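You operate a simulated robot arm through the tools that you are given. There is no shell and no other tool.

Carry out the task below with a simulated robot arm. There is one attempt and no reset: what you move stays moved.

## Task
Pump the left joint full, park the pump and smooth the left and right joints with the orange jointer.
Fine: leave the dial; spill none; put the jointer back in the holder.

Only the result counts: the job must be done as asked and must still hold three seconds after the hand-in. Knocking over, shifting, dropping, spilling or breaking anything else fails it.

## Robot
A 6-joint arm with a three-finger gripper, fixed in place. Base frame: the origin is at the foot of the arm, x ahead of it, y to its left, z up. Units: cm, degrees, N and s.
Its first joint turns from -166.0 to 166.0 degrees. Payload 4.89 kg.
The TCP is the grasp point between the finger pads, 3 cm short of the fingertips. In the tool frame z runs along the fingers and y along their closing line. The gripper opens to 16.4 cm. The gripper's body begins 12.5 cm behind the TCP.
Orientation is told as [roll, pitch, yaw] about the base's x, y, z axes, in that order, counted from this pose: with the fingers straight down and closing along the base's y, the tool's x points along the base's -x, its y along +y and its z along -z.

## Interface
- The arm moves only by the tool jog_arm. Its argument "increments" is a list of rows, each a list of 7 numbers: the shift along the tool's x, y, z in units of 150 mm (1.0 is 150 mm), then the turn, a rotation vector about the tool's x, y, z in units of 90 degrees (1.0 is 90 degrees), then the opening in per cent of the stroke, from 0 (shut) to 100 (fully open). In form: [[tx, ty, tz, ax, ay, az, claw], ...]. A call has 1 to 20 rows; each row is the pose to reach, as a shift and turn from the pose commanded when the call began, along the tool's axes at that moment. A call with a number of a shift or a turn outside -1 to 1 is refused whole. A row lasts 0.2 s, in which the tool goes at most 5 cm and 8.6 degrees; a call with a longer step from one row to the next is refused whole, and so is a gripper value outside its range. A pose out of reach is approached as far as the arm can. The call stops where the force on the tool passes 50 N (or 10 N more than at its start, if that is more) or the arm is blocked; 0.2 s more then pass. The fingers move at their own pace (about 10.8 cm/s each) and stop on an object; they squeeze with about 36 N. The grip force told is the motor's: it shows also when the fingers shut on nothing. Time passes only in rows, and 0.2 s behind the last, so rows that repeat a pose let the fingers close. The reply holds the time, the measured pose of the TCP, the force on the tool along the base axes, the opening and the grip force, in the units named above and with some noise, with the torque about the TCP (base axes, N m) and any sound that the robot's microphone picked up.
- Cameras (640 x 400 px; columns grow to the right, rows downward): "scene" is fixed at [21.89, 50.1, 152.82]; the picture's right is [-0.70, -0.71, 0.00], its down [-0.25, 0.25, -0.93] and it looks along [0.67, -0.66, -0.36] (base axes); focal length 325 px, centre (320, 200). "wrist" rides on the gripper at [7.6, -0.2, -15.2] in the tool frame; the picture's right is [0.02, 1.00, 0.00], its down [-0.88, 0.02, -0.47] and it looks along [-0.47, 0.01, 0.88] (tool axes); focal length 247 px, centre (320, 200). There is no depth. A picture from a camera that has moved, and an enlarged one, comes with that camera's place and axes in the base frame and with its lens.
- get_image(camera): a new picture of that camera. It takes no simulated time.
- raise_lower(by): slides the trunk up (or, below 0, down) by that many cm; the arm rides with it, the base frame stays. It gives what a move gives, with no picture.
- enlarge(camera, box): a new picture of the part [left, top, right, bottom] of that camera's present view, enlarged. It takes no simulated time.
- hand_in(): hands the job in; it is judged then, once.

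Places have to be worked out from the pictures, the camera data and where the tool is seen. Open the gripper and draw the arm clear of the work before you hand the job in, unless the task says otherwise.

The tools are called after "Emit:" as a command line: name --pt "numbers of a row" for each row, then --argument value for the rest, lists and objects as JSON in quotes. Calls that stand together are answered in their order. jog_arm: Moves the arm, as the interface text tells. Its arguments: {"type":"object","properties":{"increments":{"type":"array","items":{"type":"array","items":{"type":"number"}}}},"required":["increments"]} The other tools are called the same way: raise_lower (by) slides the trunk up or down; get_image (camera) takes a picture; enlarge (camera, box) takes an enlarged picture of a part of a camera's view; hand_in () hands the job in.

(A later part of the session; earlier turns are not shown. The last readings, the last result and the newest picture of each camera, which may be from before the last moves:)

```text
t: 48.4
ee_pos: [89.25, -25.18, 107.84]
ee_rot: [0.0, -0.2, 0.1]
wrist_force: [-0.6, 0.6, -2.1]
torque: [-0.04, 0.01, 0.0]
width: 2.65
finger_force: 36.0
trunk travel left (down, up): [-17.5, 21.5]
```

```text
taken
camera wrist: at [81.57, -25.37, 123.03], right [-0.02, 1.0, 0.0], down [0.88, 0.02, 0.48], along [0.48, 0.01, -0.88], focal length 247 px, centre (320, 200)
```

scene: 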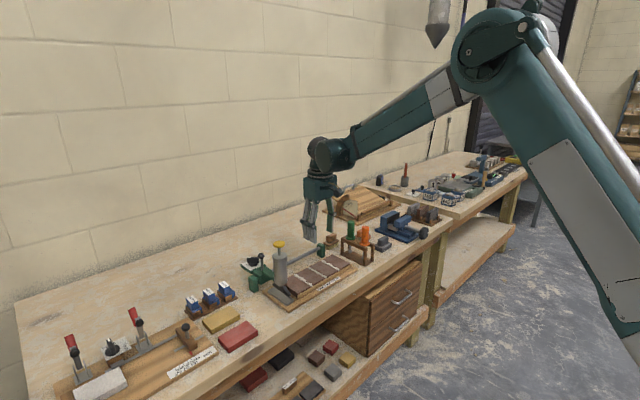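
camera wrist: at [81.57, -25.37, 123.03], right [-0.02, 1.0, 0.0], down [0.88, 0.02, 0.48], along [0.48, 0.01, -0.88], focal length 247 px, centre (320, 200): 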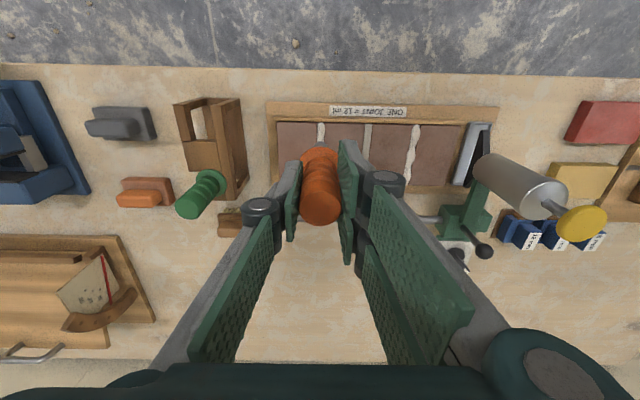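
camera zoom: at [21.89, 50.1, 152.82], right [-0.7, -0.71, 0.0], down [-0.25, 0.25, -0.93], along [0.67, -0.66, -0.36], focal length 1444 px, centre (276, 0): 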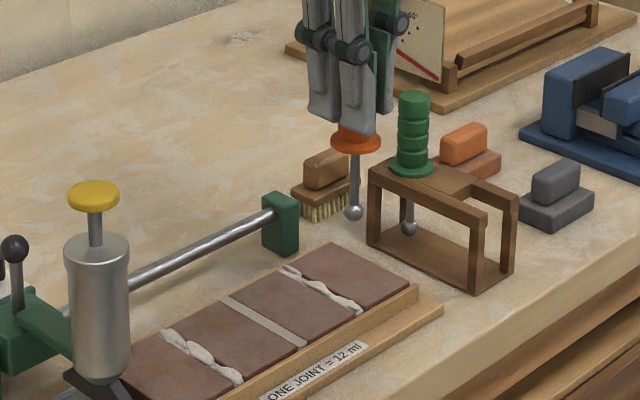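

The ball is on the joint line, about 1.3 cm inside its near end by the scene view. I'll back up 0.6 cm in x, lower to just above the bead and check the alignment.

Emit:
jog_arm --pt "0.04 0 0.1 0 0 0 8" --pt "0.04 0 0.2 0 0 0 8" --pt "0.04 0 0.3 0 0 0 8" --pt "0.04 0 0.4 0 0 0 8"

Emit:
enlarge --camera "scene" --box '[310, 230, 350, 280]'

Emit:
enlarge --camera "wrist" --box '[270, 70, 370, 170]'

```text
t: 49.4
ee_pos: [88.46, -25.14, 101.65]
ee_rot: [0.0, -0.2, 0.0]
wrist_force: [-0.5, 0.2, -0.1]
torque: [0.03, -0.09, -0.01]
width: 2.62
finger_force: 36.0
trunk travel left (down, up): [-17.5, 21.5]
```

```text
8.00 times, centred on (330, 255) of scene
camera zoom: at [21.89, 50.1, 152.82], right [-0.7, -0.71, 0.0], down [-0.25, 0.25, -0.93], along [0.67, -0.66, -0.36], focal length 2600 px, centre (240, -240)
```

zoom: 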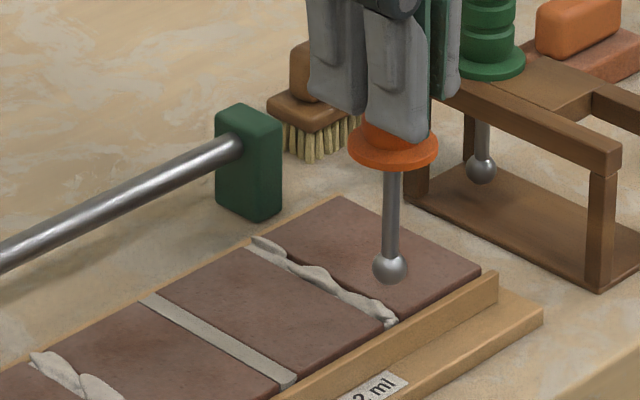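

```text
4.00 times, centred on (320, 120) of wrist
camera zoom: at [80.86, -25.34, 116.91], right [-0.02, 1.0, 0.0], down [0.88, 0.02, 0.48], along [0.48, 0.01, -0.88], focal length 988 px, centre (320, 520)
```

zoom: 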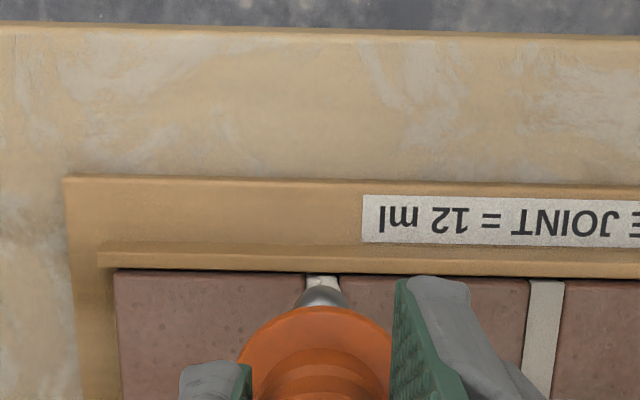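

The ball is centred on the bead (columns 322 vs 323) and about 1.7 cm above contact. Lowering gently, with a small shift toward the near end.

Emit:
jog_arm --pt "0.01 0 0.03 0 0 0 8" --pt "0.013 0 0.06 0 0 0 8" --pt "0.013 0 0.08 0 0 0 8" --pt "0.013 0 0.095 0 0 0 8"

Emit:
enlarge --camera "scene" --box '[310, 230, 350, 280]'

```text
t: 50.4
ee_pos: [88.25, -25.23, 100.42]
ee_rot: [0.0, -0.2, 0.0]
wrist_force: [-0.1, 0.5, -0.8]
torque: [0.02, 0.0, 0.03]
width: 2.63
finger_force: 36.3
trunk travel left (down, up): [-17.5, 21.5]
```

```text
8.00 times, centred on (330, 255) of scene
camera zoom: at [21.89, 50.1, 152.82], right [-0.7, -0.71, 0.0], down [-0.25, 0.25, -0.93], along [0.67, -0.66, -0.36], focal length 2600 px, centre (240, -240)
```

zoom: 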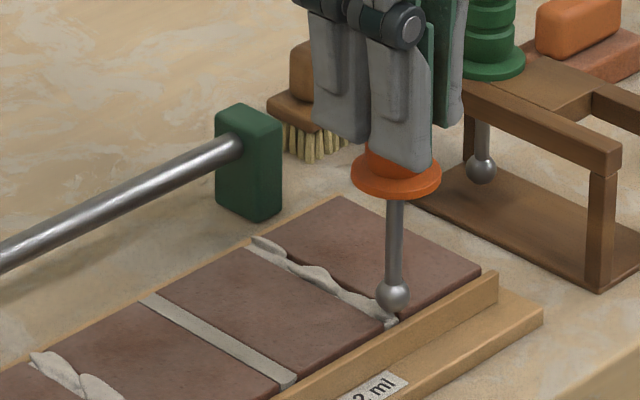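

No contact yet. Stepping down in ~1 mm increments.

Emit:
jog_arm --pt "0 0 0.007 0 0 0 8" --pt "0 0 0.013 0 0 0 8" --pt "0 0 0.02 0 0 0 8" --pt "0 0 0.027 0 0 0 8"

```text
t: 51.4
ee_pos: [88.31, -25.22, 100.03]
ee_rot: [0.0, -0.3, 0.0]
wrist_force: [0.3, 0.0, -1.4]
torque: [-0.01, 0.0, 0.02]
width: 2.62
finger_force: 36.1
trunk travel left (down, up): [-17.5, 21.5]
```

Emit:
jog_arm --pt "0 0 0.007 0 0 0 8" --pt "0 0 0.013 0 0 0 8" --pt "0 0 0.02 0 0 0 8"

Emit:
enlarge --camera "scene" --box '[325, 250, 350, 275]'

Emit:
enlarge --camera "wrist" --box '[290, 100, 350, 160]'

```text
t: 52.2
ee_pos: [88.23, -25.16, 99.76]
ee_rot: [0.0, -0.3, 0.0]
wrist_force: [0.5, 2.5, 26.4]
torque: [0.15, -0.18, -0.03]
width: 2.62
finger_force: 36.1
trunk travel left (down, up): [-17.5, 21.5]
```

```text
16.00 times, centred on (338, 262) of scene
camera zoom: at [21.89, 50.1, 152.82], right [-0.7, -0.71, 0.0], down [-0.25, 0.25, -0.93], along [0.67, -0.66, -0.36], focal length 5200 px, centre (40, -800)
```

zoom: 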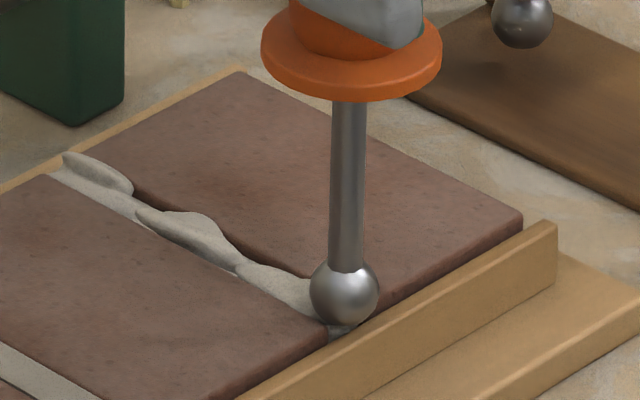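

```text
6.67 times, centred on (320, 130) of wrist
camera zoom: at [80.65, -25.36, 115.04], right [-0.02, 1.0, 0.0], down [0.88, 0.02, 0.48], along [0.48, 0.01, -0.88], focal length 1646 px, centre (320, 667)
```

zoom: 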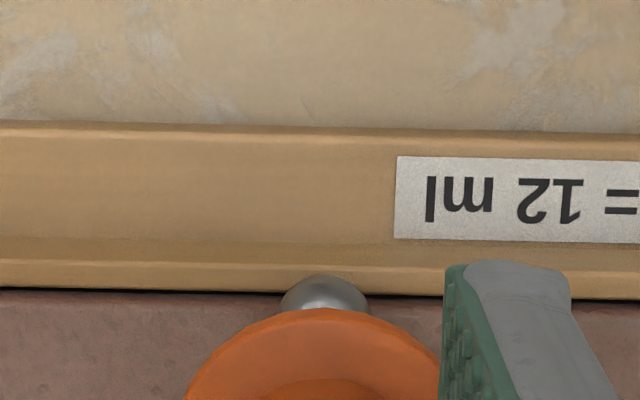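

Contact with the joint edges at TCP z≈99.8 (26 N, a bit firm). I'll ease off ~1 mm to a light press and drag the first 2 cm along +x, then check the effect.

Emit:
jog_arm --pt "0 0 -0.006 0 0 0 8" --pt "-0.02 0 -0.006 0 0 0 8" --pt "-0.05 0 -0.006 0 0 0 8" --pt "-0.08 0 -0.006 0 0 0 8" --pt "-0.11 0 -0.005 0 0 0 8" --pt "-0.14 0 -0.005 0 0 0 8"

Emit:
enlarge --camera "scene" --box '[320, 245, 350, 275]'

```text
t: 53.6
ee_pos: [90.47, -25.27, 99.69]
ee_rot: [0.0, -0.3, 0.0]
wrist_force: [-2.1, -0.6, 5.0]
torque: [0.0, 0.33, -0.03]
width: 2.62
finger_force: 36.1
trunk travel left (down, up): [-17.5, 21.5]
```

```text
13.33 times, centred on (335, 260) of scene
camera zoom: at [21.89, 50.1, 152.82], right [-0.7, -0.71, 0.0], down [-0.25, 0.25, -0.93], along [0.67, -0.66, -0.36], focal length 4333 px, centre (120, -600)
```

zoom: 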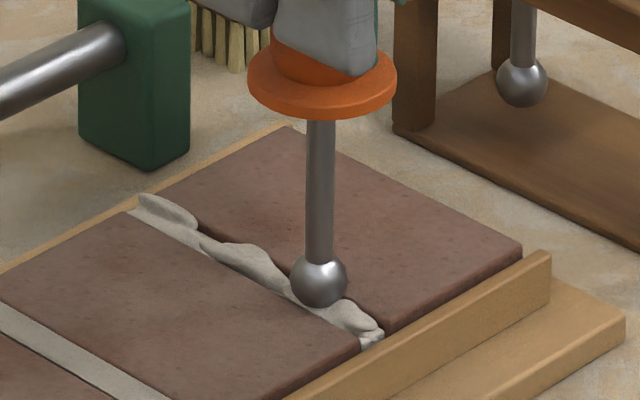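

Light contact held (5 N) while dragging. The bead isn't visibly changed yet; continuing the pass to the far end with slightly more pressure.

Emit:
jog_arm --pt "-0.03 0 0.004 0 0 0 8" --pt "-0.06 0 0.004 0 0 0 8" --pt "-0.09 0 0.004 0 0 0 8" --pt "-0.12 0 0.004 0 0 0 8" --pt "-0.15 0 0.004 0 0 0 8" --pt "-0.18 0 0.005 0 0 0 8" --pt "-0.21 0 0.005 0 0 0 8" --pt "-0.24 0 0.005 0 0 0 8" --pt "-0.27 0 0.005 0 0 0 8" --pt "-0.3 0 0.005 0 0 0 8" --pt "-0.33 0 0.006 0 0 0 8" --pt "-0.36 0 0.006 0 0 0 8" --pt "-0.39 0 0.006 0 0 0 8" --pt "-0.42 0 0.006 0 0 0 8"

Emit:
enlarge --camera "scene" --box '[315, 240, 350, 275]'

Emit:
get_image --camera "wrist"

```text
t: 56.6
ee_pos: [96.63, -25.09, 99.75]
ee_rot: [0.0, -0.2, 0.1]
wrist_force: [-9.1, 0.4, 14.3]
torque: [0.15, 0.95, 0.03]
width: 2.62
finger_force: 35.9
trunk travel left (down, up): [-17.5, 21.5]
```

```text
11.43 times, centred on (332, 258) of scene
camera zoom: at [21.89, 50.1, 152.82], right [-0.7, -0.71, 0.0], down [-0.25, 0.25, -0.93], along [0.67, -0.66, -0.36], focal length 3714 px, centre (177, -457)
```

zoom: 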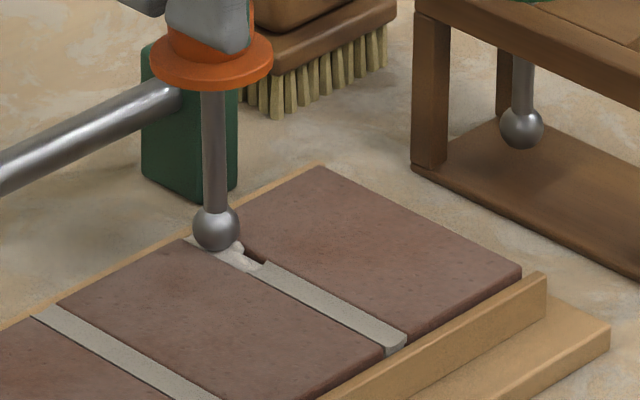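

```text
taken
camera wrist: at [89.0, -25.34, 114.94], right [-0.02, 1.0, 0.0], down [0.88, 0.02, 0.48], along [0.48, 0.01, -0.88], focal length 247 px, centre (320, 200)
```

wrist: 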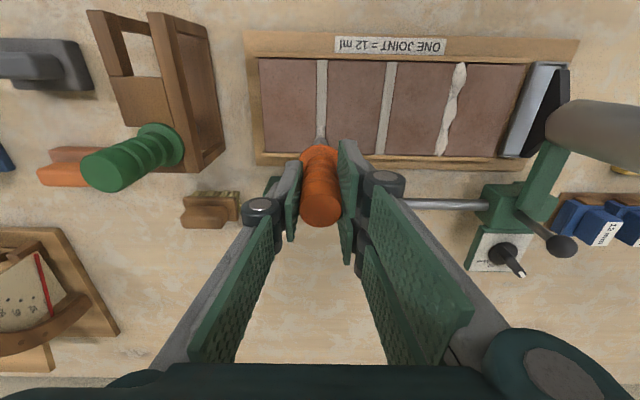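

The pass works: the near part of the right joint is now smooth, with only the last bit at the far end left. I'll continue 0.7 cm to the end.

Emit:
jog_arm --pt "-0.015 0 0 0 0 0 8" --pt "-0.03 0 0 0 0 0 8" --pt "-0.045 0 0 0 0 0 8" --pt "-0.045 0 0 0 0 0 8"

Emit:
enlarge --camera "scene" --box '[320, 245, 345, 270]'

```text
t: 57.6
ee_pos: [97.48, -25.06, 99.75]
ee_rot: [0.1, -0.3, -0.1]
wrist_force: [-2.0, 2.3, 5.2]
torque: [0.28, 0.28, -0.01]
width: 2.61
finger_force: 35.9
trunk travel left (down, up): [-17.5, 21.5]
```

```text
16.00 times, centred on (332, 258) of scene
camera zoom: at [21.89, 50.1, 152.82], right [-0.7, -0.71, 0.0], down [-0.25, 0.25, -0.93], along [0.67, -0.66, -0.36], focal length 5200 px, centre (120, -720)
```

zoom: 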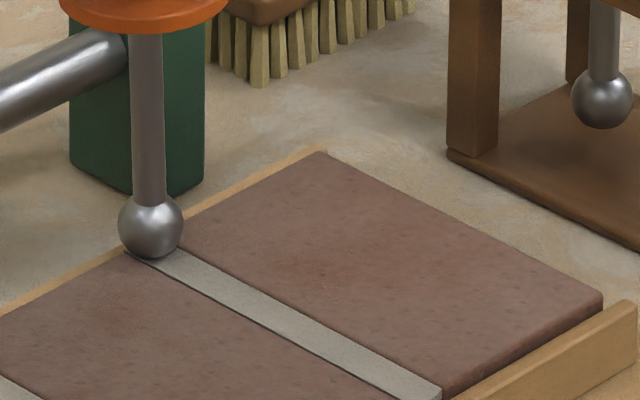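

The whole right joint is smooth now. Lifting the ball straight up and checking.

Emit:
jog_arm --pt "0 0 -0.05 0 0 0 8" --pt "0 0 -0.15 0 0 0 8" --pt "0 0 -0.3 0 0 0 8"

Emit:
enlarge --camera "scene" --box '[285, 215, 365, 295]'

Emit:
get_image --camera "wrist"

```text
t: 58.4
ee_pos: [97.43, -25.16, 104.22]
ee_rot: [0.0, -0.1, 0.0]
wrist_force: [0.6, 0.3, -1.6]
torque: [0.06, 0.09, 0.01]
width: 2.62
finger_force: 35.9
trunk travel left (down, up): [-17.5, 21.5]
```

```text
5.00 times, centred on (325, 255) of scene
camera zoom: at [21.89, 50.1, 152.82], right [-0.7, -0.71, 0.0], down [-0.25, 0.25, -0.93], along [0.67, -0.66, -0.36], focal length 1625 px, centre (295, -75)
```

zoom: 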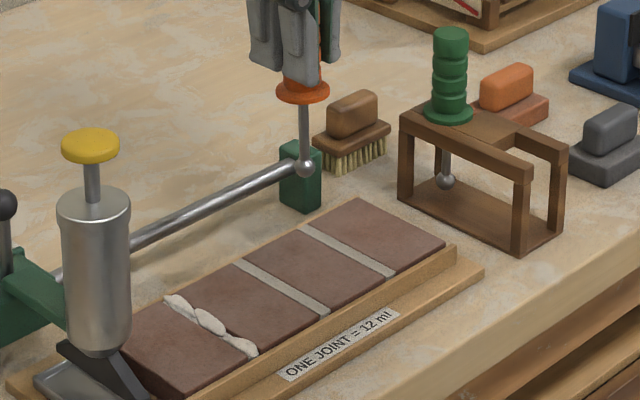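

```text
taken
camera wrist: at [89.84, -25.38, 119.5], right [-0.02, 1.0, 0.0], down [0.88, 0.02, 0.48], along [0.48, 0.01, -0.88], focal length 247 px, centre (320, 200)
```

wrist: 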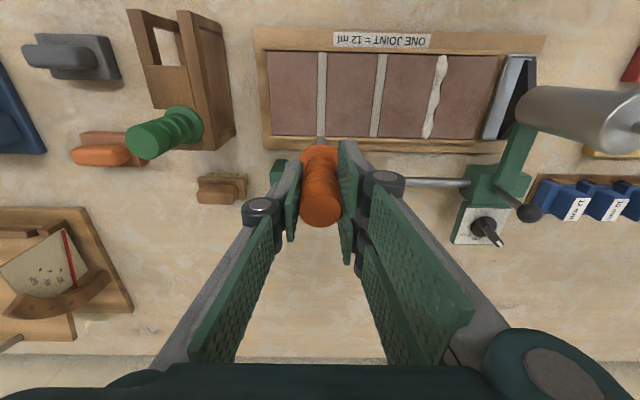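

Right joint done. Now moving over the near end of the left joint (y≈-11.7) at safe height.

Emit:
jog_arm --pt "0.15 0.2 0 0 0 0 8" --pt "0.3 0.4 0 0 0 0 8" --pt "0.45 0.6 0 0 0 0 8" --pt "0.6 0.8 0 0 0 0 8" --pt "0.613 0.897 0 0 0 0 8" --pt "0.613 0.897 0 0 0 0 8"

Emit:
get_image --camera "wrist"

Emit:
enlarge --camera "scene" --box '[255, 200, 345, 300]'

```text
t: 59.8
ee_pos: [88.16, -11.71, 104.17]
ee_rot: [-0.1, -0.2, 0.0]
wrist_force: [-0.1, 0.2, -1.4]
torque: [-0.02, -0.08, 0.01]
width: 2.59
finger_force: 36.1
trunk travel left (down, up): [-17.5, 21.5]
```

```text
taken
camera wrist: at [80.49, -11.99, 119.46], right [-0.02, 1.0, 0.0], down [0.88, 0.02, 0.48], along [0.48, 0.01, -0.88], focal length 247 px, centre (320, 200)
```

wrist: 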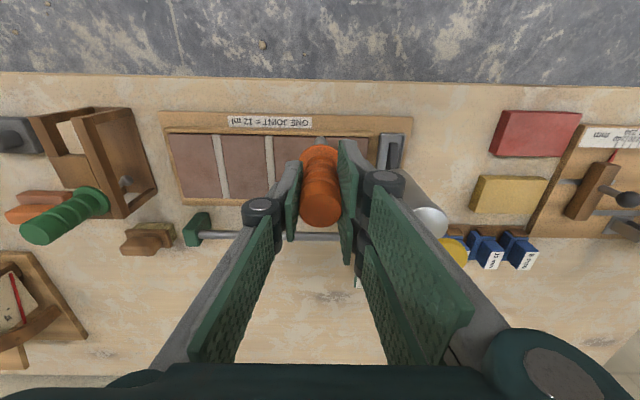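

```text
4.00 times, centred on (300, 250) of scene
camera zoom: at [21.89, 50.1, 152.82], right [-0.7, -0.71, 0.0], down [-0.25, 0.25, -0.93], along [0.67, -0.66, -0.36], focal length 1300 px, centre (400, 0)
```

zoom: 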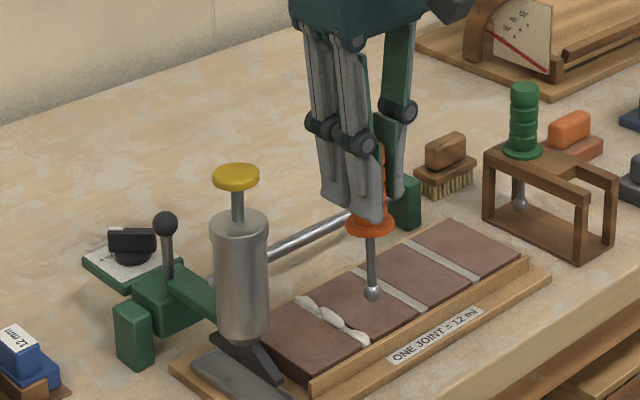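

Emit:
enlarge --camera "wrist" --box '[280, 100, 360, 180]'

Emit:
enlarge --camera "scene" --box '[320, 230, 370, 280]'

```text
5.00 times, centred on (320, 140) of wrist
camera zoom: at [80.49, -11.99, 119.46], right [-0.02, 1.0, 0.0], down [0.88, 0.02, 0.48], along [0.48, 0.01, -0.88], focal length 1235 px, centre (320, 500)
```

zoom: 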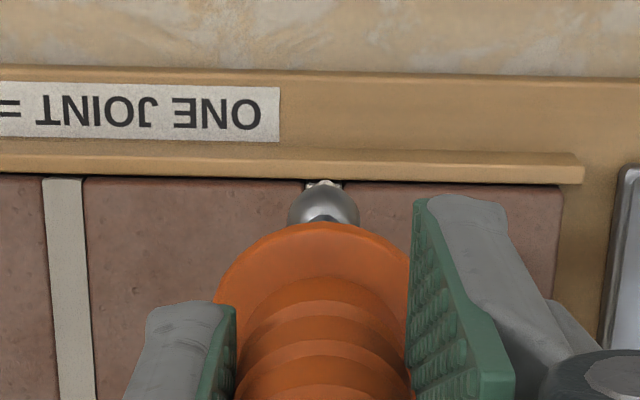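

```text
8.00 times, centred on (345, 255) of scene
camera zoom: at [21.89, 50.1, 152.82], right [-0.7, -0.71, 0.0], down [-0.25, 0.25, -0.93], along [0.67, -0.66, -0.36], focal length 2600 px, centre (120, -240)
```

zoom: 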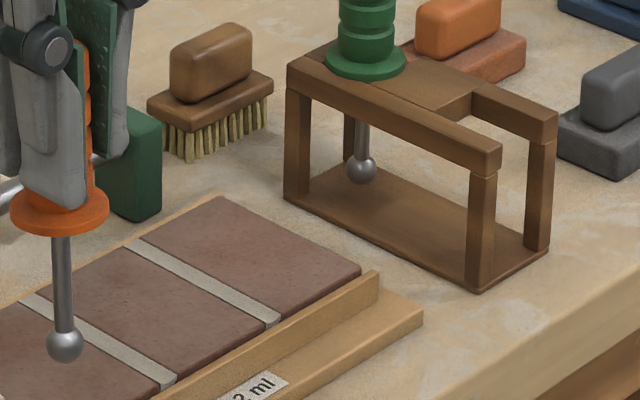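

Ball and left bead are aligned in y; the ball sits slightly too near in x (≈87.9), so I'll move +0.7 cm and lower to just above contact.

Emit:
jog_arm --pt "-0.047 0 0.06 0 0 0 8" --pt "-0.047 0 0.14 0 0 0 8" --pt "-0.047 0 0.2 0 0 0 8" --pt "-0.047 0 0.24 0 0 0 8"

Emit:
enlarge --camera "scene" --box '[295, 250, 330, 290]'

Emit:
enlarge --camera "wrist" --box '[290, 90, 350, 150]'

Emit:
enlarge --camera "scene" --box '[250, 190, 350, 290]'

```text
t: 60.8
ee_pos: [89.01, -11.82, 100.59]
ee_rot: [0.0, -0.3, 0.0]
wrist_force: [1.1, -0.9, -0.3]
torque: [-0.03, 0.02, 0.01]
width: 2.59
finger_force: 35.7
trunk travel left (down, up): [-17.5, 21.5]
```

```text
10.00 times, centred on (312, 270) of scene
camera zoom: at [21.89, 50.1, 152.82], right [-0.7, -0.71, 0.0], down [-0.25, 0.25, -0.93], along [0.67, -0.66, -0.36], focal length 3250 px, centre (395, -500)
```

zoom: 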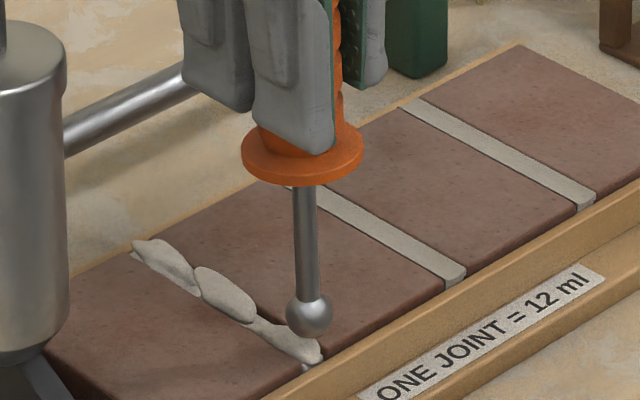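

```text
6.67 times, centred on (320, 120) of wrist
camera zoom: at [81.3, -11.95, 115.82], right [-0.02, 1.0, 0.0], down [0.88, 0.02, 0.48], along [0.48, 0.01, -0.88], focal length 1646 px, centre (320, 733)
```

zoom: 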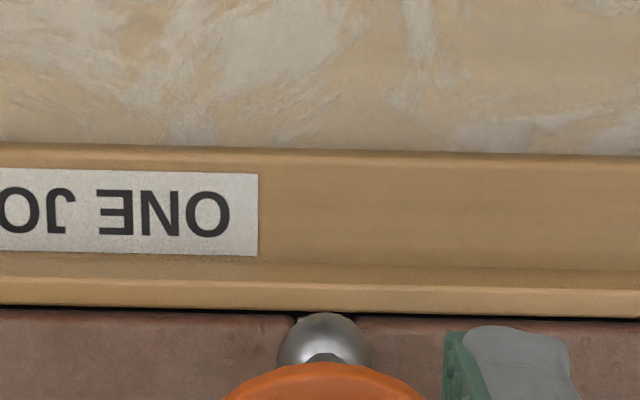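

```text
4.00 times, centred on (300, 240) of scene
camera zoom: at [21.89, 50.1, 152.82], right [-0.7, -0.71, 0.0], down [-0.25, 0.25, -0.93], along [0.67, -0.66, -0.36], focal length 1300 px, centre (400, 40)
```

zoom: 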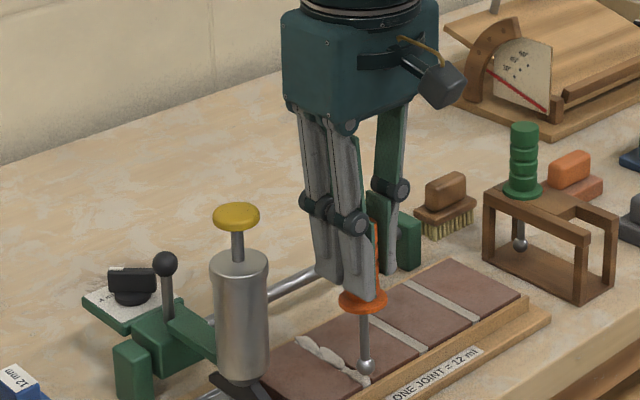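

The ball is over the near end of the left bead, with clear space to the pump. Lowering to contact in small steps.

Emit:
jog_arm --pt "0 0 0.015 0 0 0 8" --pt "0 0 0.03 0 0 0 8" --pt "0 0 0.038 0 0 0 8" --pt "0 0 0.045 0 0 0 8"

```text
t: 61.8
ee_pos: [88.78, -11.8, 99.71]
ee_rot: [0.0, -0.1, 0.0]
wrist_force: [0.2, 0.4, -0.7]
torque: [-0.01, 0.02, -0.01]
width: 2.59
finger_force: 36.0
trunk travel left (down, up): [-17.5, 21.5]
```

Emit:
jog_arm --pt "0 0 0.006 0 0 0 8" --pt "0 0 0.01 0 0 0 8"

```text
t: 62.4
ee_pos: [88.83, -11.83, 99.63]
ee_rot: [0.0, -0.3, 0.0]
wrist_force: [0.7, -1.8, 10.4]
torque: [-0.26, -0.18, -0.04]
width: 2.6
finger_force: 36.3
trunk travel left (down, up): [-17.5, 21.5]
```

Contact at 10 N, a good light press. Dragging along the joint, first half.

Emit:
jog_arm --pt "-0.02 0 0 0 0 0 8" --pt "-0.05 0 0 0 0 0 8" --pt "-0.08 0 0.001 0 0 0 8" --pt "-0.11 0 0.001 0 0 0 8" --pt "-0.14 0 0.002 0 0 0 8" --pt "-0.17 0 0.002 0 0 0 8" --pt "-0.2 0 0.003 0 0 0 8" --pt "-0.23 0 0.003 0 0 0 8" --pt "-0.26 0 0.004 0 0 0 8" --pt "-0.29 0 0.004 0 0 0 8"

Emit:
enlarge --camera "scene" --box '[285, 240, 335, 295]'

```text
t: 64.6
ee_pos: [93.33, -11.69, 99.73]
ee_rot: [-0.1, -0.2, 0.0]
wrist_force: [-1.1, -0.2, 1.2]
torque: [0.0, 0.13, 0.0]
width: 2.59
finger_force: 36.3
trunk travel left (down, up): [-17.5, 21.5]
```

```text
7.27 times, centred on (310, 268) of scene
camera zoom: at [21.89, 50.1, 152.82], right [-0.7, -0.71, 0.0], down [-0.25, 0.25, -0.93], along [0.67, -0.66, -0.36], focal length 2364 px, centre (393, -291)
```

zoom: 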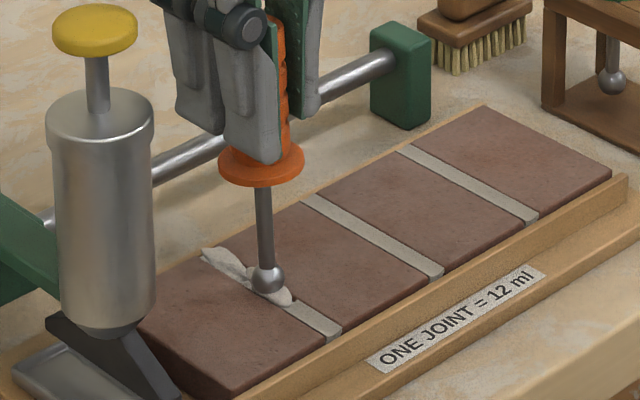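

Near half is smooth; pressure has dropped to ~1 N, so I'll press slightly deeper and continue to the far end.

Emit:
jog_arm --pt "0 0 0.005 0 0 0 8" --pt "-0.03 0 0.007 0 0 0 8" --pt "-0.06 0 0.007 0 0 0 8" --pt "-0.09 0 0.007 0 0 0 8" --pt "-0.12 0 0.008 0 0 0 8" --pt "-0.15 0 0.008 0 0 0 8" --pt "-0.18 0 0.008 0 0 0 8" --pt "-0.21 0 0.009 0 0 0 8" --pt "-0.24 0 0.009 0 0 0 8" --pt "-0.27 0 0.009 0 0 0 8" --pt "-0.29 0 0.009 0 0 0 8"

Emit:
enlarge --camera "scene" --box '[285, 240, 335, 295]'

```text
t: 67.0
ee_pos: [97.56, -11.82, 99.5]
ee_rot: [0.0, -0.3, 0.0]
wrist_force: [-7.6, -2.5, 13.7]
torque: [-0.35, 0.98, 0.03]
width: 2.61
finger_force: 36.1
trunk travel left (down, up): [-17.5, 21.5]
```

```text
7.27 times, centred on (310, 268) of scene
camera zoom: at [21.89, 50.1, 152.82], right [-0.7, -0.71, 0.0], down [-0.25, 0.25, -0.93], along [0.67, -0.66, -0.36], focal length 2364 px, centre (393, -291)
```

zoom: 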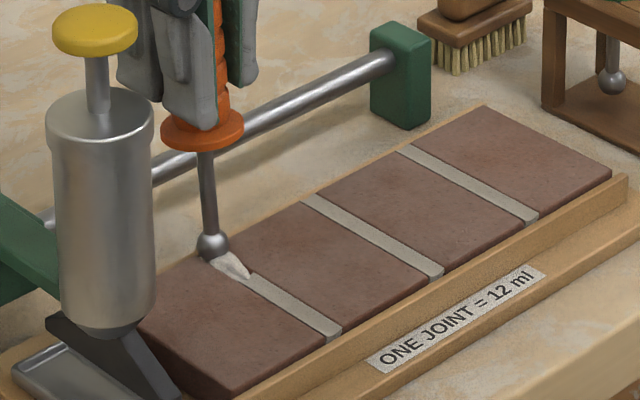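

Only the last ~1.5 cm at the far end remains raw. Continuing 0.6 cm further.

Emit:
jog_arm --pt "-0.015 0 0 0 0 0 8" --pt "-0.03 0 0 0 0 0 8" --pt "-0.04 0 0 0 0 0 8" --pt "-0.04 0 0 0 0 0 8"

Emit:
enlarge --camera "scene" --box '[285, 240, 335, 295]'

Emit:
enlarge --camera "scene" --box '[285, 255, 315, 285]'

```text
t: 68.0
ee_pos: [98.22, -11.84, 99.53]
ee_rot: [0.0, -0.3, 0.0]
wrist_force: [-6.5, 0.3, 16.6]
torque: [-0.01, 0.92, -0.01]
width: 2.61
finger_force: 35.4
trunk travel left (down, up): [-17.5, 21.5]
```

```text
7.27 times, centred on (310, 268) of scene
camera zoom: at [21.89, 50.1, 152.82], right [-0.7, -0.71, 0.0], down [-0.25, 0.25, -0.93], along [0.67, -0.66, -0.36], focal length 2364 px, centre (393, -291)
```

zoom: 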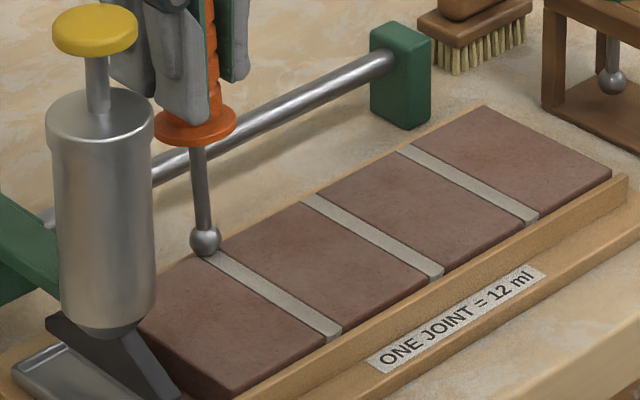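

```text
13.33 times, centred on (300, 270) of scene
camera zoom: at [21.89, 50.1, 152.82], right [-0.7, -0.71, 0.0], down [-0.25, 0.25, -0.93], along [0.67, -0.66, -0.36], focal length 4333 px, centre (587, -733)
```

zoom: 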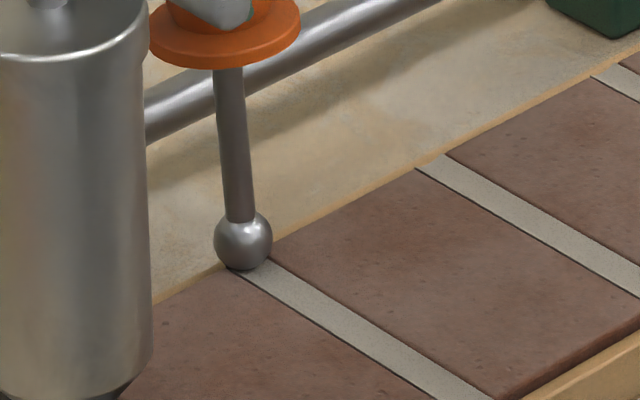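

Both joints are smooth over their full length. The jointer has tilted slightly in the grip (ball lagging toward -x by about 5–7°). I'll lift straight up and then look at the tilt.

Emit:
jog_arm --pt "0 0 -0.04 0 0 0 8" --pt "0 0 -0.12 0 0 0 8" --pt "0 0 -0.25 0 0 0 8" --pt "0 0 -0.4 0 0 0 8" --pt "0 0 -0.55 0 0 0 8"

Emit:
enlarge --camera "scene" --box '[260, 200, 340, 300]'

Emit:
get_image --camera "wrist"

```text
t: 69.2
ee_pos: [98.08, -11.58, 107.79]
ee_rot: [0.0, -0.2, 0.0]
wrist_force: [0.8, -0.4, -1.7]
torque: [0.0, 0.09, -0.01]
width: 2.6
finger_force: 36.0
trunk travel left (down, up): [-17.5, 21.5]
```

```text
4.00 times, centred on (300, 250) of scene
camera zoom: at [21.89, 50.1, 152.82], right [-0.7, -0.71, 0.0], down [-0.25, 0.25, -0.93], along [0.67, -0.66, -0.36], focal length 1300 px, centre (400, 0)
```

zoom: 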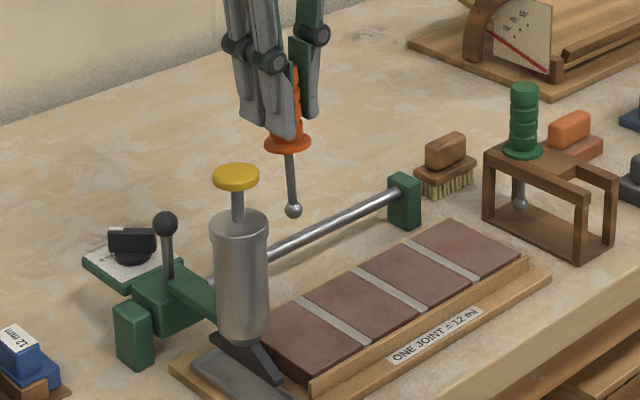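

```text
taken
camera wrist: at [90.56, -11.9, 123.02], right [-0.02, 1.0, 0.0], down [0.88, 0.02, 0.48], along [0.48, 0.01, -0.88], focal length 247 px, centre (320, 200)
```

wrist: 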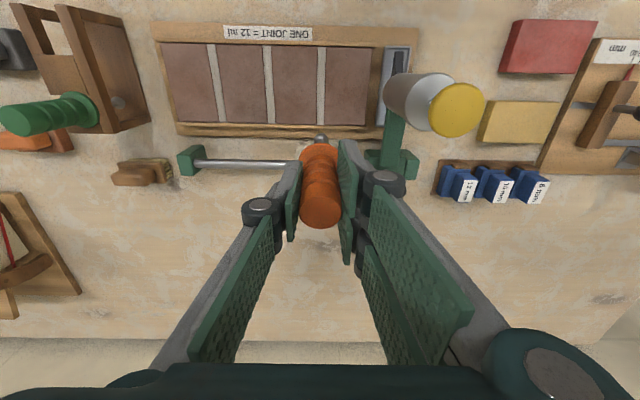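

All three joints look clean and the pump is parked. The jointer leans about 4° in the grip; I'll carry it back toward the holder, moving in x first to stay clear of the green one, and tilt the gripper to set it upright.

Emit:
jog_arm --pt "0.2 -0.2 0 0 0 0 8" --pt "0.4 -0.4 0 0 0 0 8" --pt "0.55 -0.6 0 0 0 0 8" --pt "0.66 -0.8 0 0 -0.02 0 8" --pt "0.66 -0.95 0 0 -0.044 0 8" --pt "0.66 -0.95 0 0 -0.044 0 8"

Emit:
enlarge --camera "scene" --box '[285, 190, 375, 280]'

Emit:
get_image --camera "wrist"

```text
t: 70.6
ee_pos: [88.28, -25.91, 107.72]
ee_rot: [-0.1, -4.3, 0.0]
wrist_force: [0.3, 0.2, -0.7]
torque: [0.04, -0.02, 0.01]
width: 2.59
finger_force: 36.3
trunk travel left (down, up): [-17.5, 21.5]
```

```text
4.44 times, centred on (330, 235) of scene
camera zoom: at [21.89, 50.1, 152.82], right [-0.7, -0.71, 0.0], down [-0.25, 0.25, -0.93], along [0.67, -0.66, -0.36], focal length 1444 px, centre (276, 44)
```

zoom: 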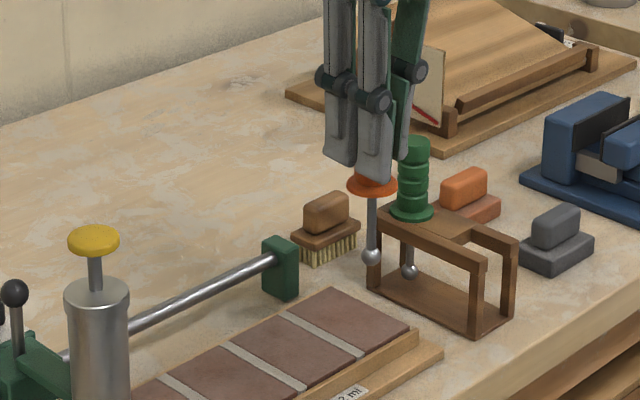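

```text
taken
camera wrist: at [79.58, -26.18, 122.4], right [-0.02, 1.0, 0.0], down [0.84, 0.02, 0.54], along [0.54, 0.01, -0.84], focal length 247 px, centre (320, 200)
```

wrist: 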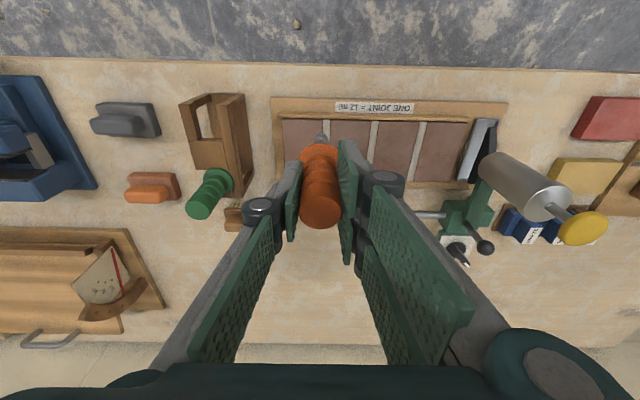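

The jointer now hangs vertically. Moving -13.7 cm in y to over its slot, keeping height.

Emit:
jog_arm --pt "0 -0.2 0 0 0 0 8" --pt "0 -0.4 0 0 0 0 8" --pt "0 -0.6 0 0 0 0 8" --pt "0 -0.8 0 0 0 0 8" --pt "0 -0.91 0 0 0 0 8" --pt "0 -0.91 0 0 0 0 8"

Emit:
enlarge --camera "scene" --box '[325, 190, 395, 270]'

Emit:
enlarge --camera "wrist" --box '[270, 70, 370, 220]'

```text
t: 72.0
ee_pos: [88.21, -39.65, 107.58]
ee_rot: [-0.1, -4.2, 0.0]
wrist_force: [0.6, -0.8, -1.3]
torque: [0.04, -0.01, 0.02]
width: 2.61
finger_force: 36.2
trunk travel left (down, up): [-17.5, 21.5]
```

```text
5.00 times, centred on (360, 230) of scene
camera zoom: at [21.89, 50.1, 152.82], right [-0.7, -0.71, 0.0], down [-0.25, 0.25, -0.93], along [0.67, -0.66, -0.36], focal length 1625 px, centre (120, 50)
```

zoom: 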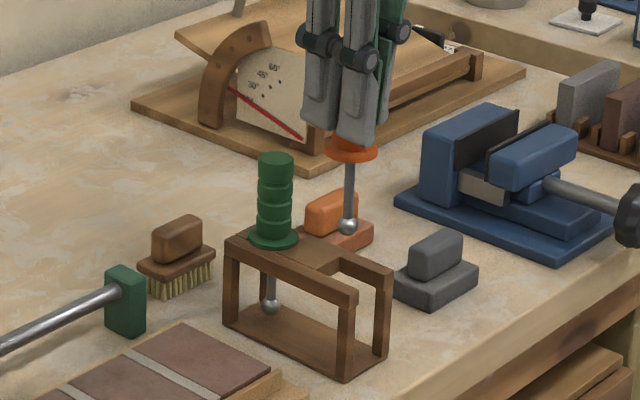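

```text
2.67 times, centred on (320, 145) of wrist
camera zoom: at [79.65, -39.85, 122.37], right [-0.02, 1.0, 0.0], down [0.84, 0.02, 0.54], along [0.54, 0.01, -0.84], focal length 659 px, centre (320, 347)
```

zoom: 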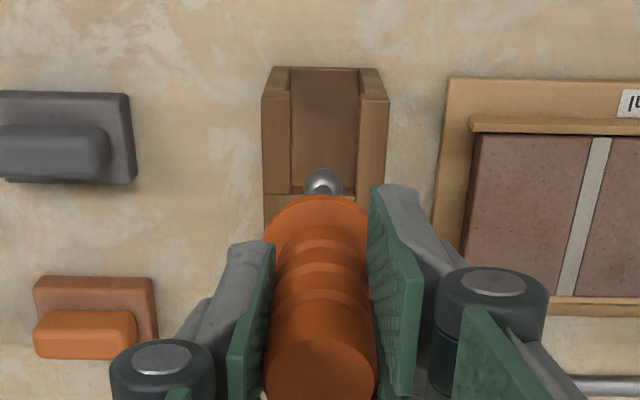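

The ball is centred over the slot in y (-39.6) and sits at x≈88.5, inside the slot's 85.9–90.1 span. Lowering straight down 7.5 cm first.

Emit:
jog_arm --pt "0.007 0 0.1 0 0 0 8" --pt "0.015 0 0.2 0 0 0 8" --pt "0.022 0 0.3 0 0 0 8" --pt "0.029 0 0.4 0 0 0 8" --pt "0.037 0 0.5 0 0 0 8"

Emit:
enlarge --camera "scene" --box '[335, 210, 385, 270]'

Emit:
enlarge --camera "wrist" --box '[270, 70, 370, 220]'

```text
t: 73.2
ee_pos: [88.32, -39.52, 100.35]
ee_rot: [0.0, -4.2, 0.0]
wrist_force: [0.0, 0.0, -0.5]
torque: [0.01, -0.08, 0.0]
width: 2.61
finger_force: 35.7
trunk travel left (down, up): [-17.5, 21.5]
```

```text
6.67 times, centred on (360, 240) of scene
camera zoom: at [21.89, 50.1, 152.82], right [-0.7, -0.71, 0.0], down [-0.25, 0.25, -0.93], along [0.67, -0.66, -0.36], focal length 2167 px, centre (53, -67)
```

zoom: 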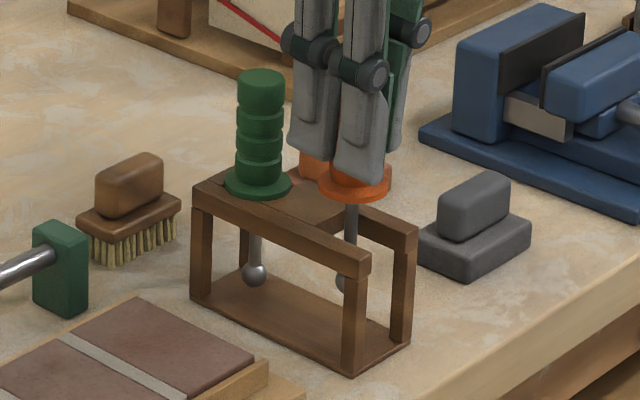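

```text
2.67 times, centred on (320, 145) of wrist
camera zoom: at [79.66, -39.72, 115.04], right [-0.02, 1.0, 0.0], down [0.84, 0.02, 0.54], along [0.54, 0.01, -0.84], focal length 659 px, centre (320, 347)
```

zoom: 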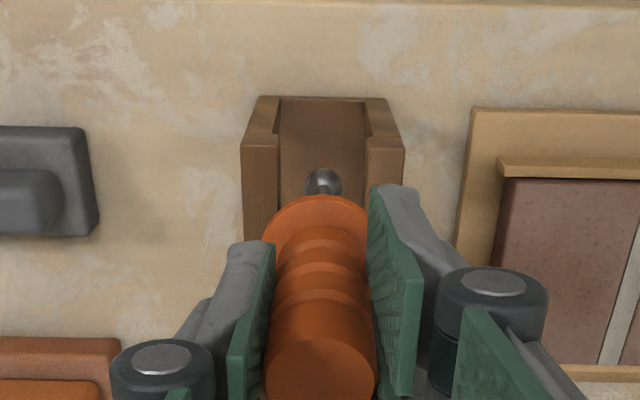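

The ball is down inside the slot, centred. Lowering the last ~2 cm slowly until the flange seats.

Emit:
jog_arm --pt "0.002 0 0.03 0 0 0 8" --pt "0.004 0 0.06 0 0 0 8" --pt "0.006 0 0.09 0 0 0 8" --pt "0.008 0 0.115 0 0 0 8" --pt "0.009 0 0.128 0 0 0 8"

Emit:
enlarge --camera "scene" --box '[335, 210, 385, 270]'

```text
t: 74.4
ee_pos: [88.33, -39.6, 98.2]
ee_rot: [0.0, -4.3, 0.1]
wrist_force: [0.1, 0.6, -0.9]
torque: [0.03, -0.03, 0.01]
width: 2.6
finger_force: 35.5
trunk travel left (down, up): [-17.5, 21.5]
```

```text
6.67 times, centred on (360, 240) of scene
camera zoom: at [21.89, 50.1, 152.82], right [-0.7, -0.71, 0.0], down [-0.25, 0.25, -0.93], along [0.67, -0.66, -0.36], focal length 2167 px, centre (53, -67)
```

zoom: 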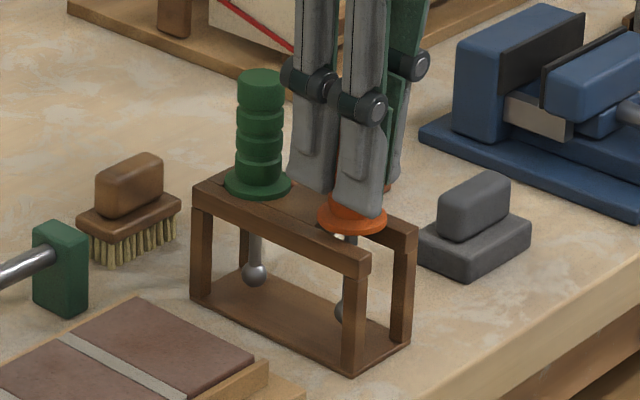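

The flange is still ~0.4 cm above the rails. Continuing in ~1 mm steps until I feel it seat.

Emit:
jog_arm --pt "0.0005 0 0.01 0 0 0 8" --pt "0.001 0 0.018 0 0 0 8" --pt "0.0015 0 0.025 0 0 0 8"

Emit:
enlarge --camera "scene" --box '[345, 225, 375, 260]'

```text
t: 75.2
ee_pos: [88.36, -39.66, 97.95]
ee_rot: [0.0, -4.3, 0.1]
wrist_force: [0.7, 1.5, 2.5]
torque: [0.03, -0.05, 0.03]
width: 2.6
finger_force: 35.8
trunk travel left (down, up): [-17.5, 21.5]
```

```text
11.43 times, centred on (360, 242) of scene
camera zoom: at [21.89, 50.1, 152.82], right [-0.7, -0.71, 0.0], down [-0.25, 0.25, -0.93], along [0.67, -0.66, -0.36], focal length 3714 px, centre (-137, -286)
```

zoom: 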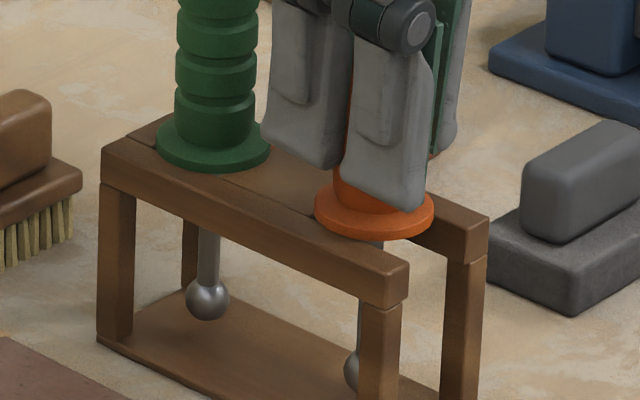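

Emit:
jog_arm --pt "0.0003 0 0.005 0 0 0 8" --pt "0.0006 0 0.009 0 0 0 8"

Emit:
enlarge --camera "scene" --box '[345, 225, 375, 260]'

Emit:
enlarge --camera "wrist" --box '[270, 70, 370, 220]'

```text
t: 75.8
ee_pos: [88.41, -39.66, 97.93]
ee_rot: [0.1, -4.3, 0.0]
wrist_force: [3.2, -0.8, 15.5]
torque: [-0.1, -0.53, 0.04]
width: 2.6
finger_force: 36.0
trunk travel left (down, up): [-17.5, 21.5]
```

```text
11.43 times, centred on (360, 242) of scene
camera zoom: at [21.89, 50.1, 152.82], right [-0.7, -0.71, 0.0], down [-0.25, 0.25, -0.93], along [0.67, -0.66, -0.36], focal length 3714 px, centre (-137, -286)
```

zoom: 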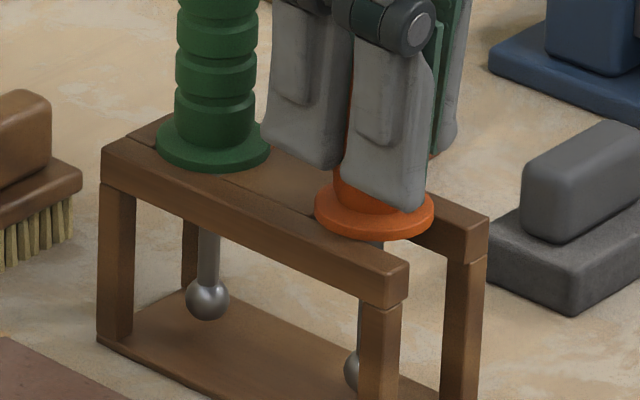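

```text
2.67 times, centred on (320, 145) of wrist
camera zoom: at [79.74, -39.87, 112.58], right [-0.02, 1.0, 0.0], down [0.84, 0.02, 0.54], along [0.54, 0.01, -0.84], focal length 659 px, centre (320, 347)
```

zoom: 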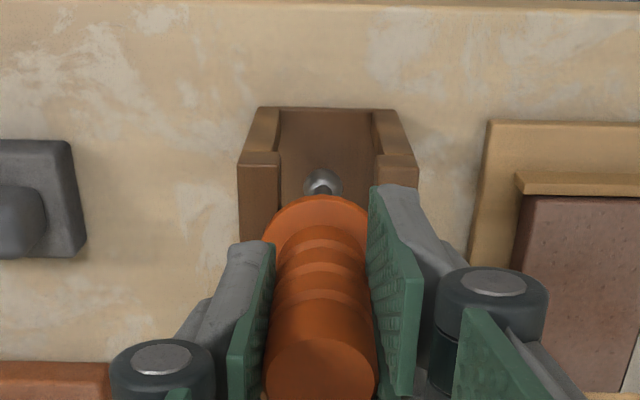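

Seated (15 N of contact). I'll relieve the pressure by under 1 mm and open the fingers gently.

Emit:
jog_arm --pt "-0.0003 0 -0.004 0 0 0 8" --pt "-0.0003 0 -0.005 0 0 0 8" --pt "-0.0003 0 -0.005 0 0 0 17" --pt "-0.0003 0 -0.005 0 0 0 20" --pt "-0.0003 0 -0.005 0 0 0 30" --pt "-0.0003 0 -0.005 0 0 0 45" --pt "-0.0003 0 -0.005 0 0 0 55" --pt "-0.0003 0 -0.005 0 0 0 55"

Emit:
enlarge --camera "scene" --box '[335, 210, 385, 270]'

Emit:
get_image --camera "wrist"

```text
t: 77.6
ee_pos: [88.33, -39.69, 97.87]
ee_rot: [0.0, -4.1, 0.1]
wrist_force: [-0.1, 0.9, -0.3]
torque: [-0.02, -0.01, -0.01]
width: 9.02
finger_force: 0.0
trunk travel left (down, up): [-17.5, 21.5]
```

```text
6.67 times, centred on (360, 240) of scene
camera zoom: at [21.89, 50.1, 152.82], right [-0.7, -0.71, 0.0], down [-0.25, 0.25, -0.93], along [0.67, -0.66, -0.36], focal length 2167 px, centre (53, -67)
```

zoom: 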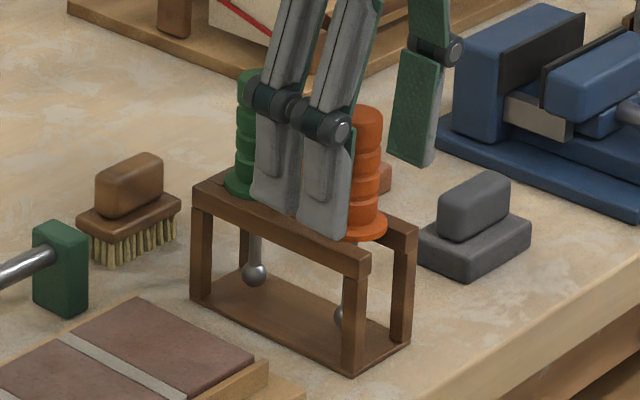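

```text
taken
camera wrist: at [79.68, -39.87, 112.58], right [-0.02, 1.0, 0.0], down [0.84, 0.02, 0.54], along [0.54, 0.01, -0.84], focal length 247 px, centre (320, 200)
```

wrist: 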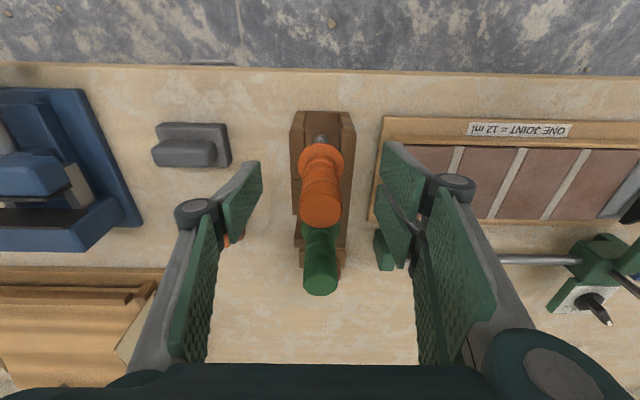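

The jointer stands freely in the holder. Withdrawing straight up.

Emit:
jog_arm --pt "-0.007 0 -0.1 0 0 0 55" --pt "-0.022 0 -0.3 0 0 0 55" --pt "-0.037 0 -0.5 0 0 0 55" --pt "-0.051 0 -0.7 0 0 0 55" --pt "-0.068 0 -0.93 0 0 0 55"

Emit:
get_image --camera "scene"

Emit:
enlarge --camera "scene" --box '[325, 215, 385, 270]'

Emit:
get_image --camera "wrist"

```text
t: 78.8
ee_pos: [88.28, -39.69, 111.95]
ee_rot: [0.1, -4.2, 0.0]
wrist_force: [0.2, -0.2, -0.1]
torque: [0.04, 0.09, -0.03]
width: 9.01
finger_force: 0.1
trunk travel left (down, up): [-17.5, 21.5]
```

```text
taken
```

scene: 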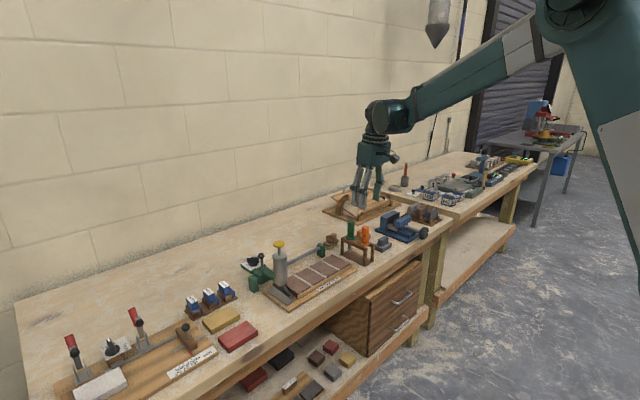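

```text
7.27 times, centred on (355, 242) of scene
camera zoom: at [21.89, 50.1, 152.82], right [-0.7, -0.71, 0.0], down [-0.25, 0.25, -0.93], along [0.67, -0.66, -0.36], focal length 2364 px, centre (66, -109)
```

zoom: 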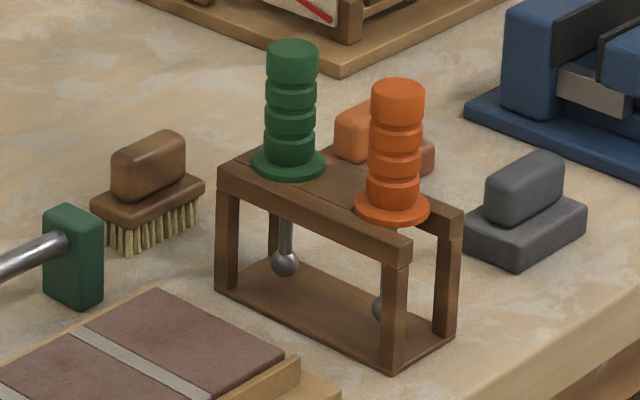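

```text
taken
camera wrist: at [79.58, -39.89, 126.58], right [-0.02, 1.0, 0.0], down [0.84, 0.02, 0.54], along [0.54, 0.01, -0.84], focal length 247 px, centre (320, 200)
```

wrist: 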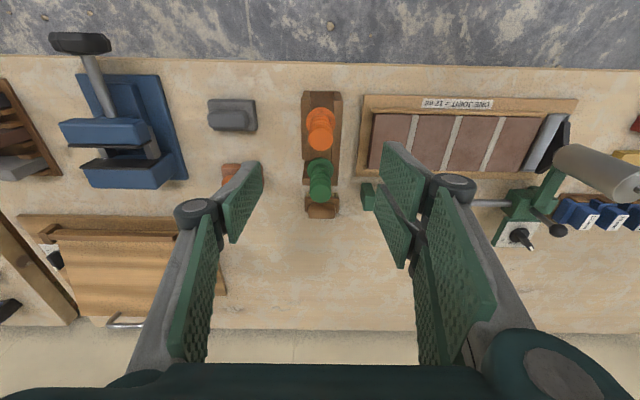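

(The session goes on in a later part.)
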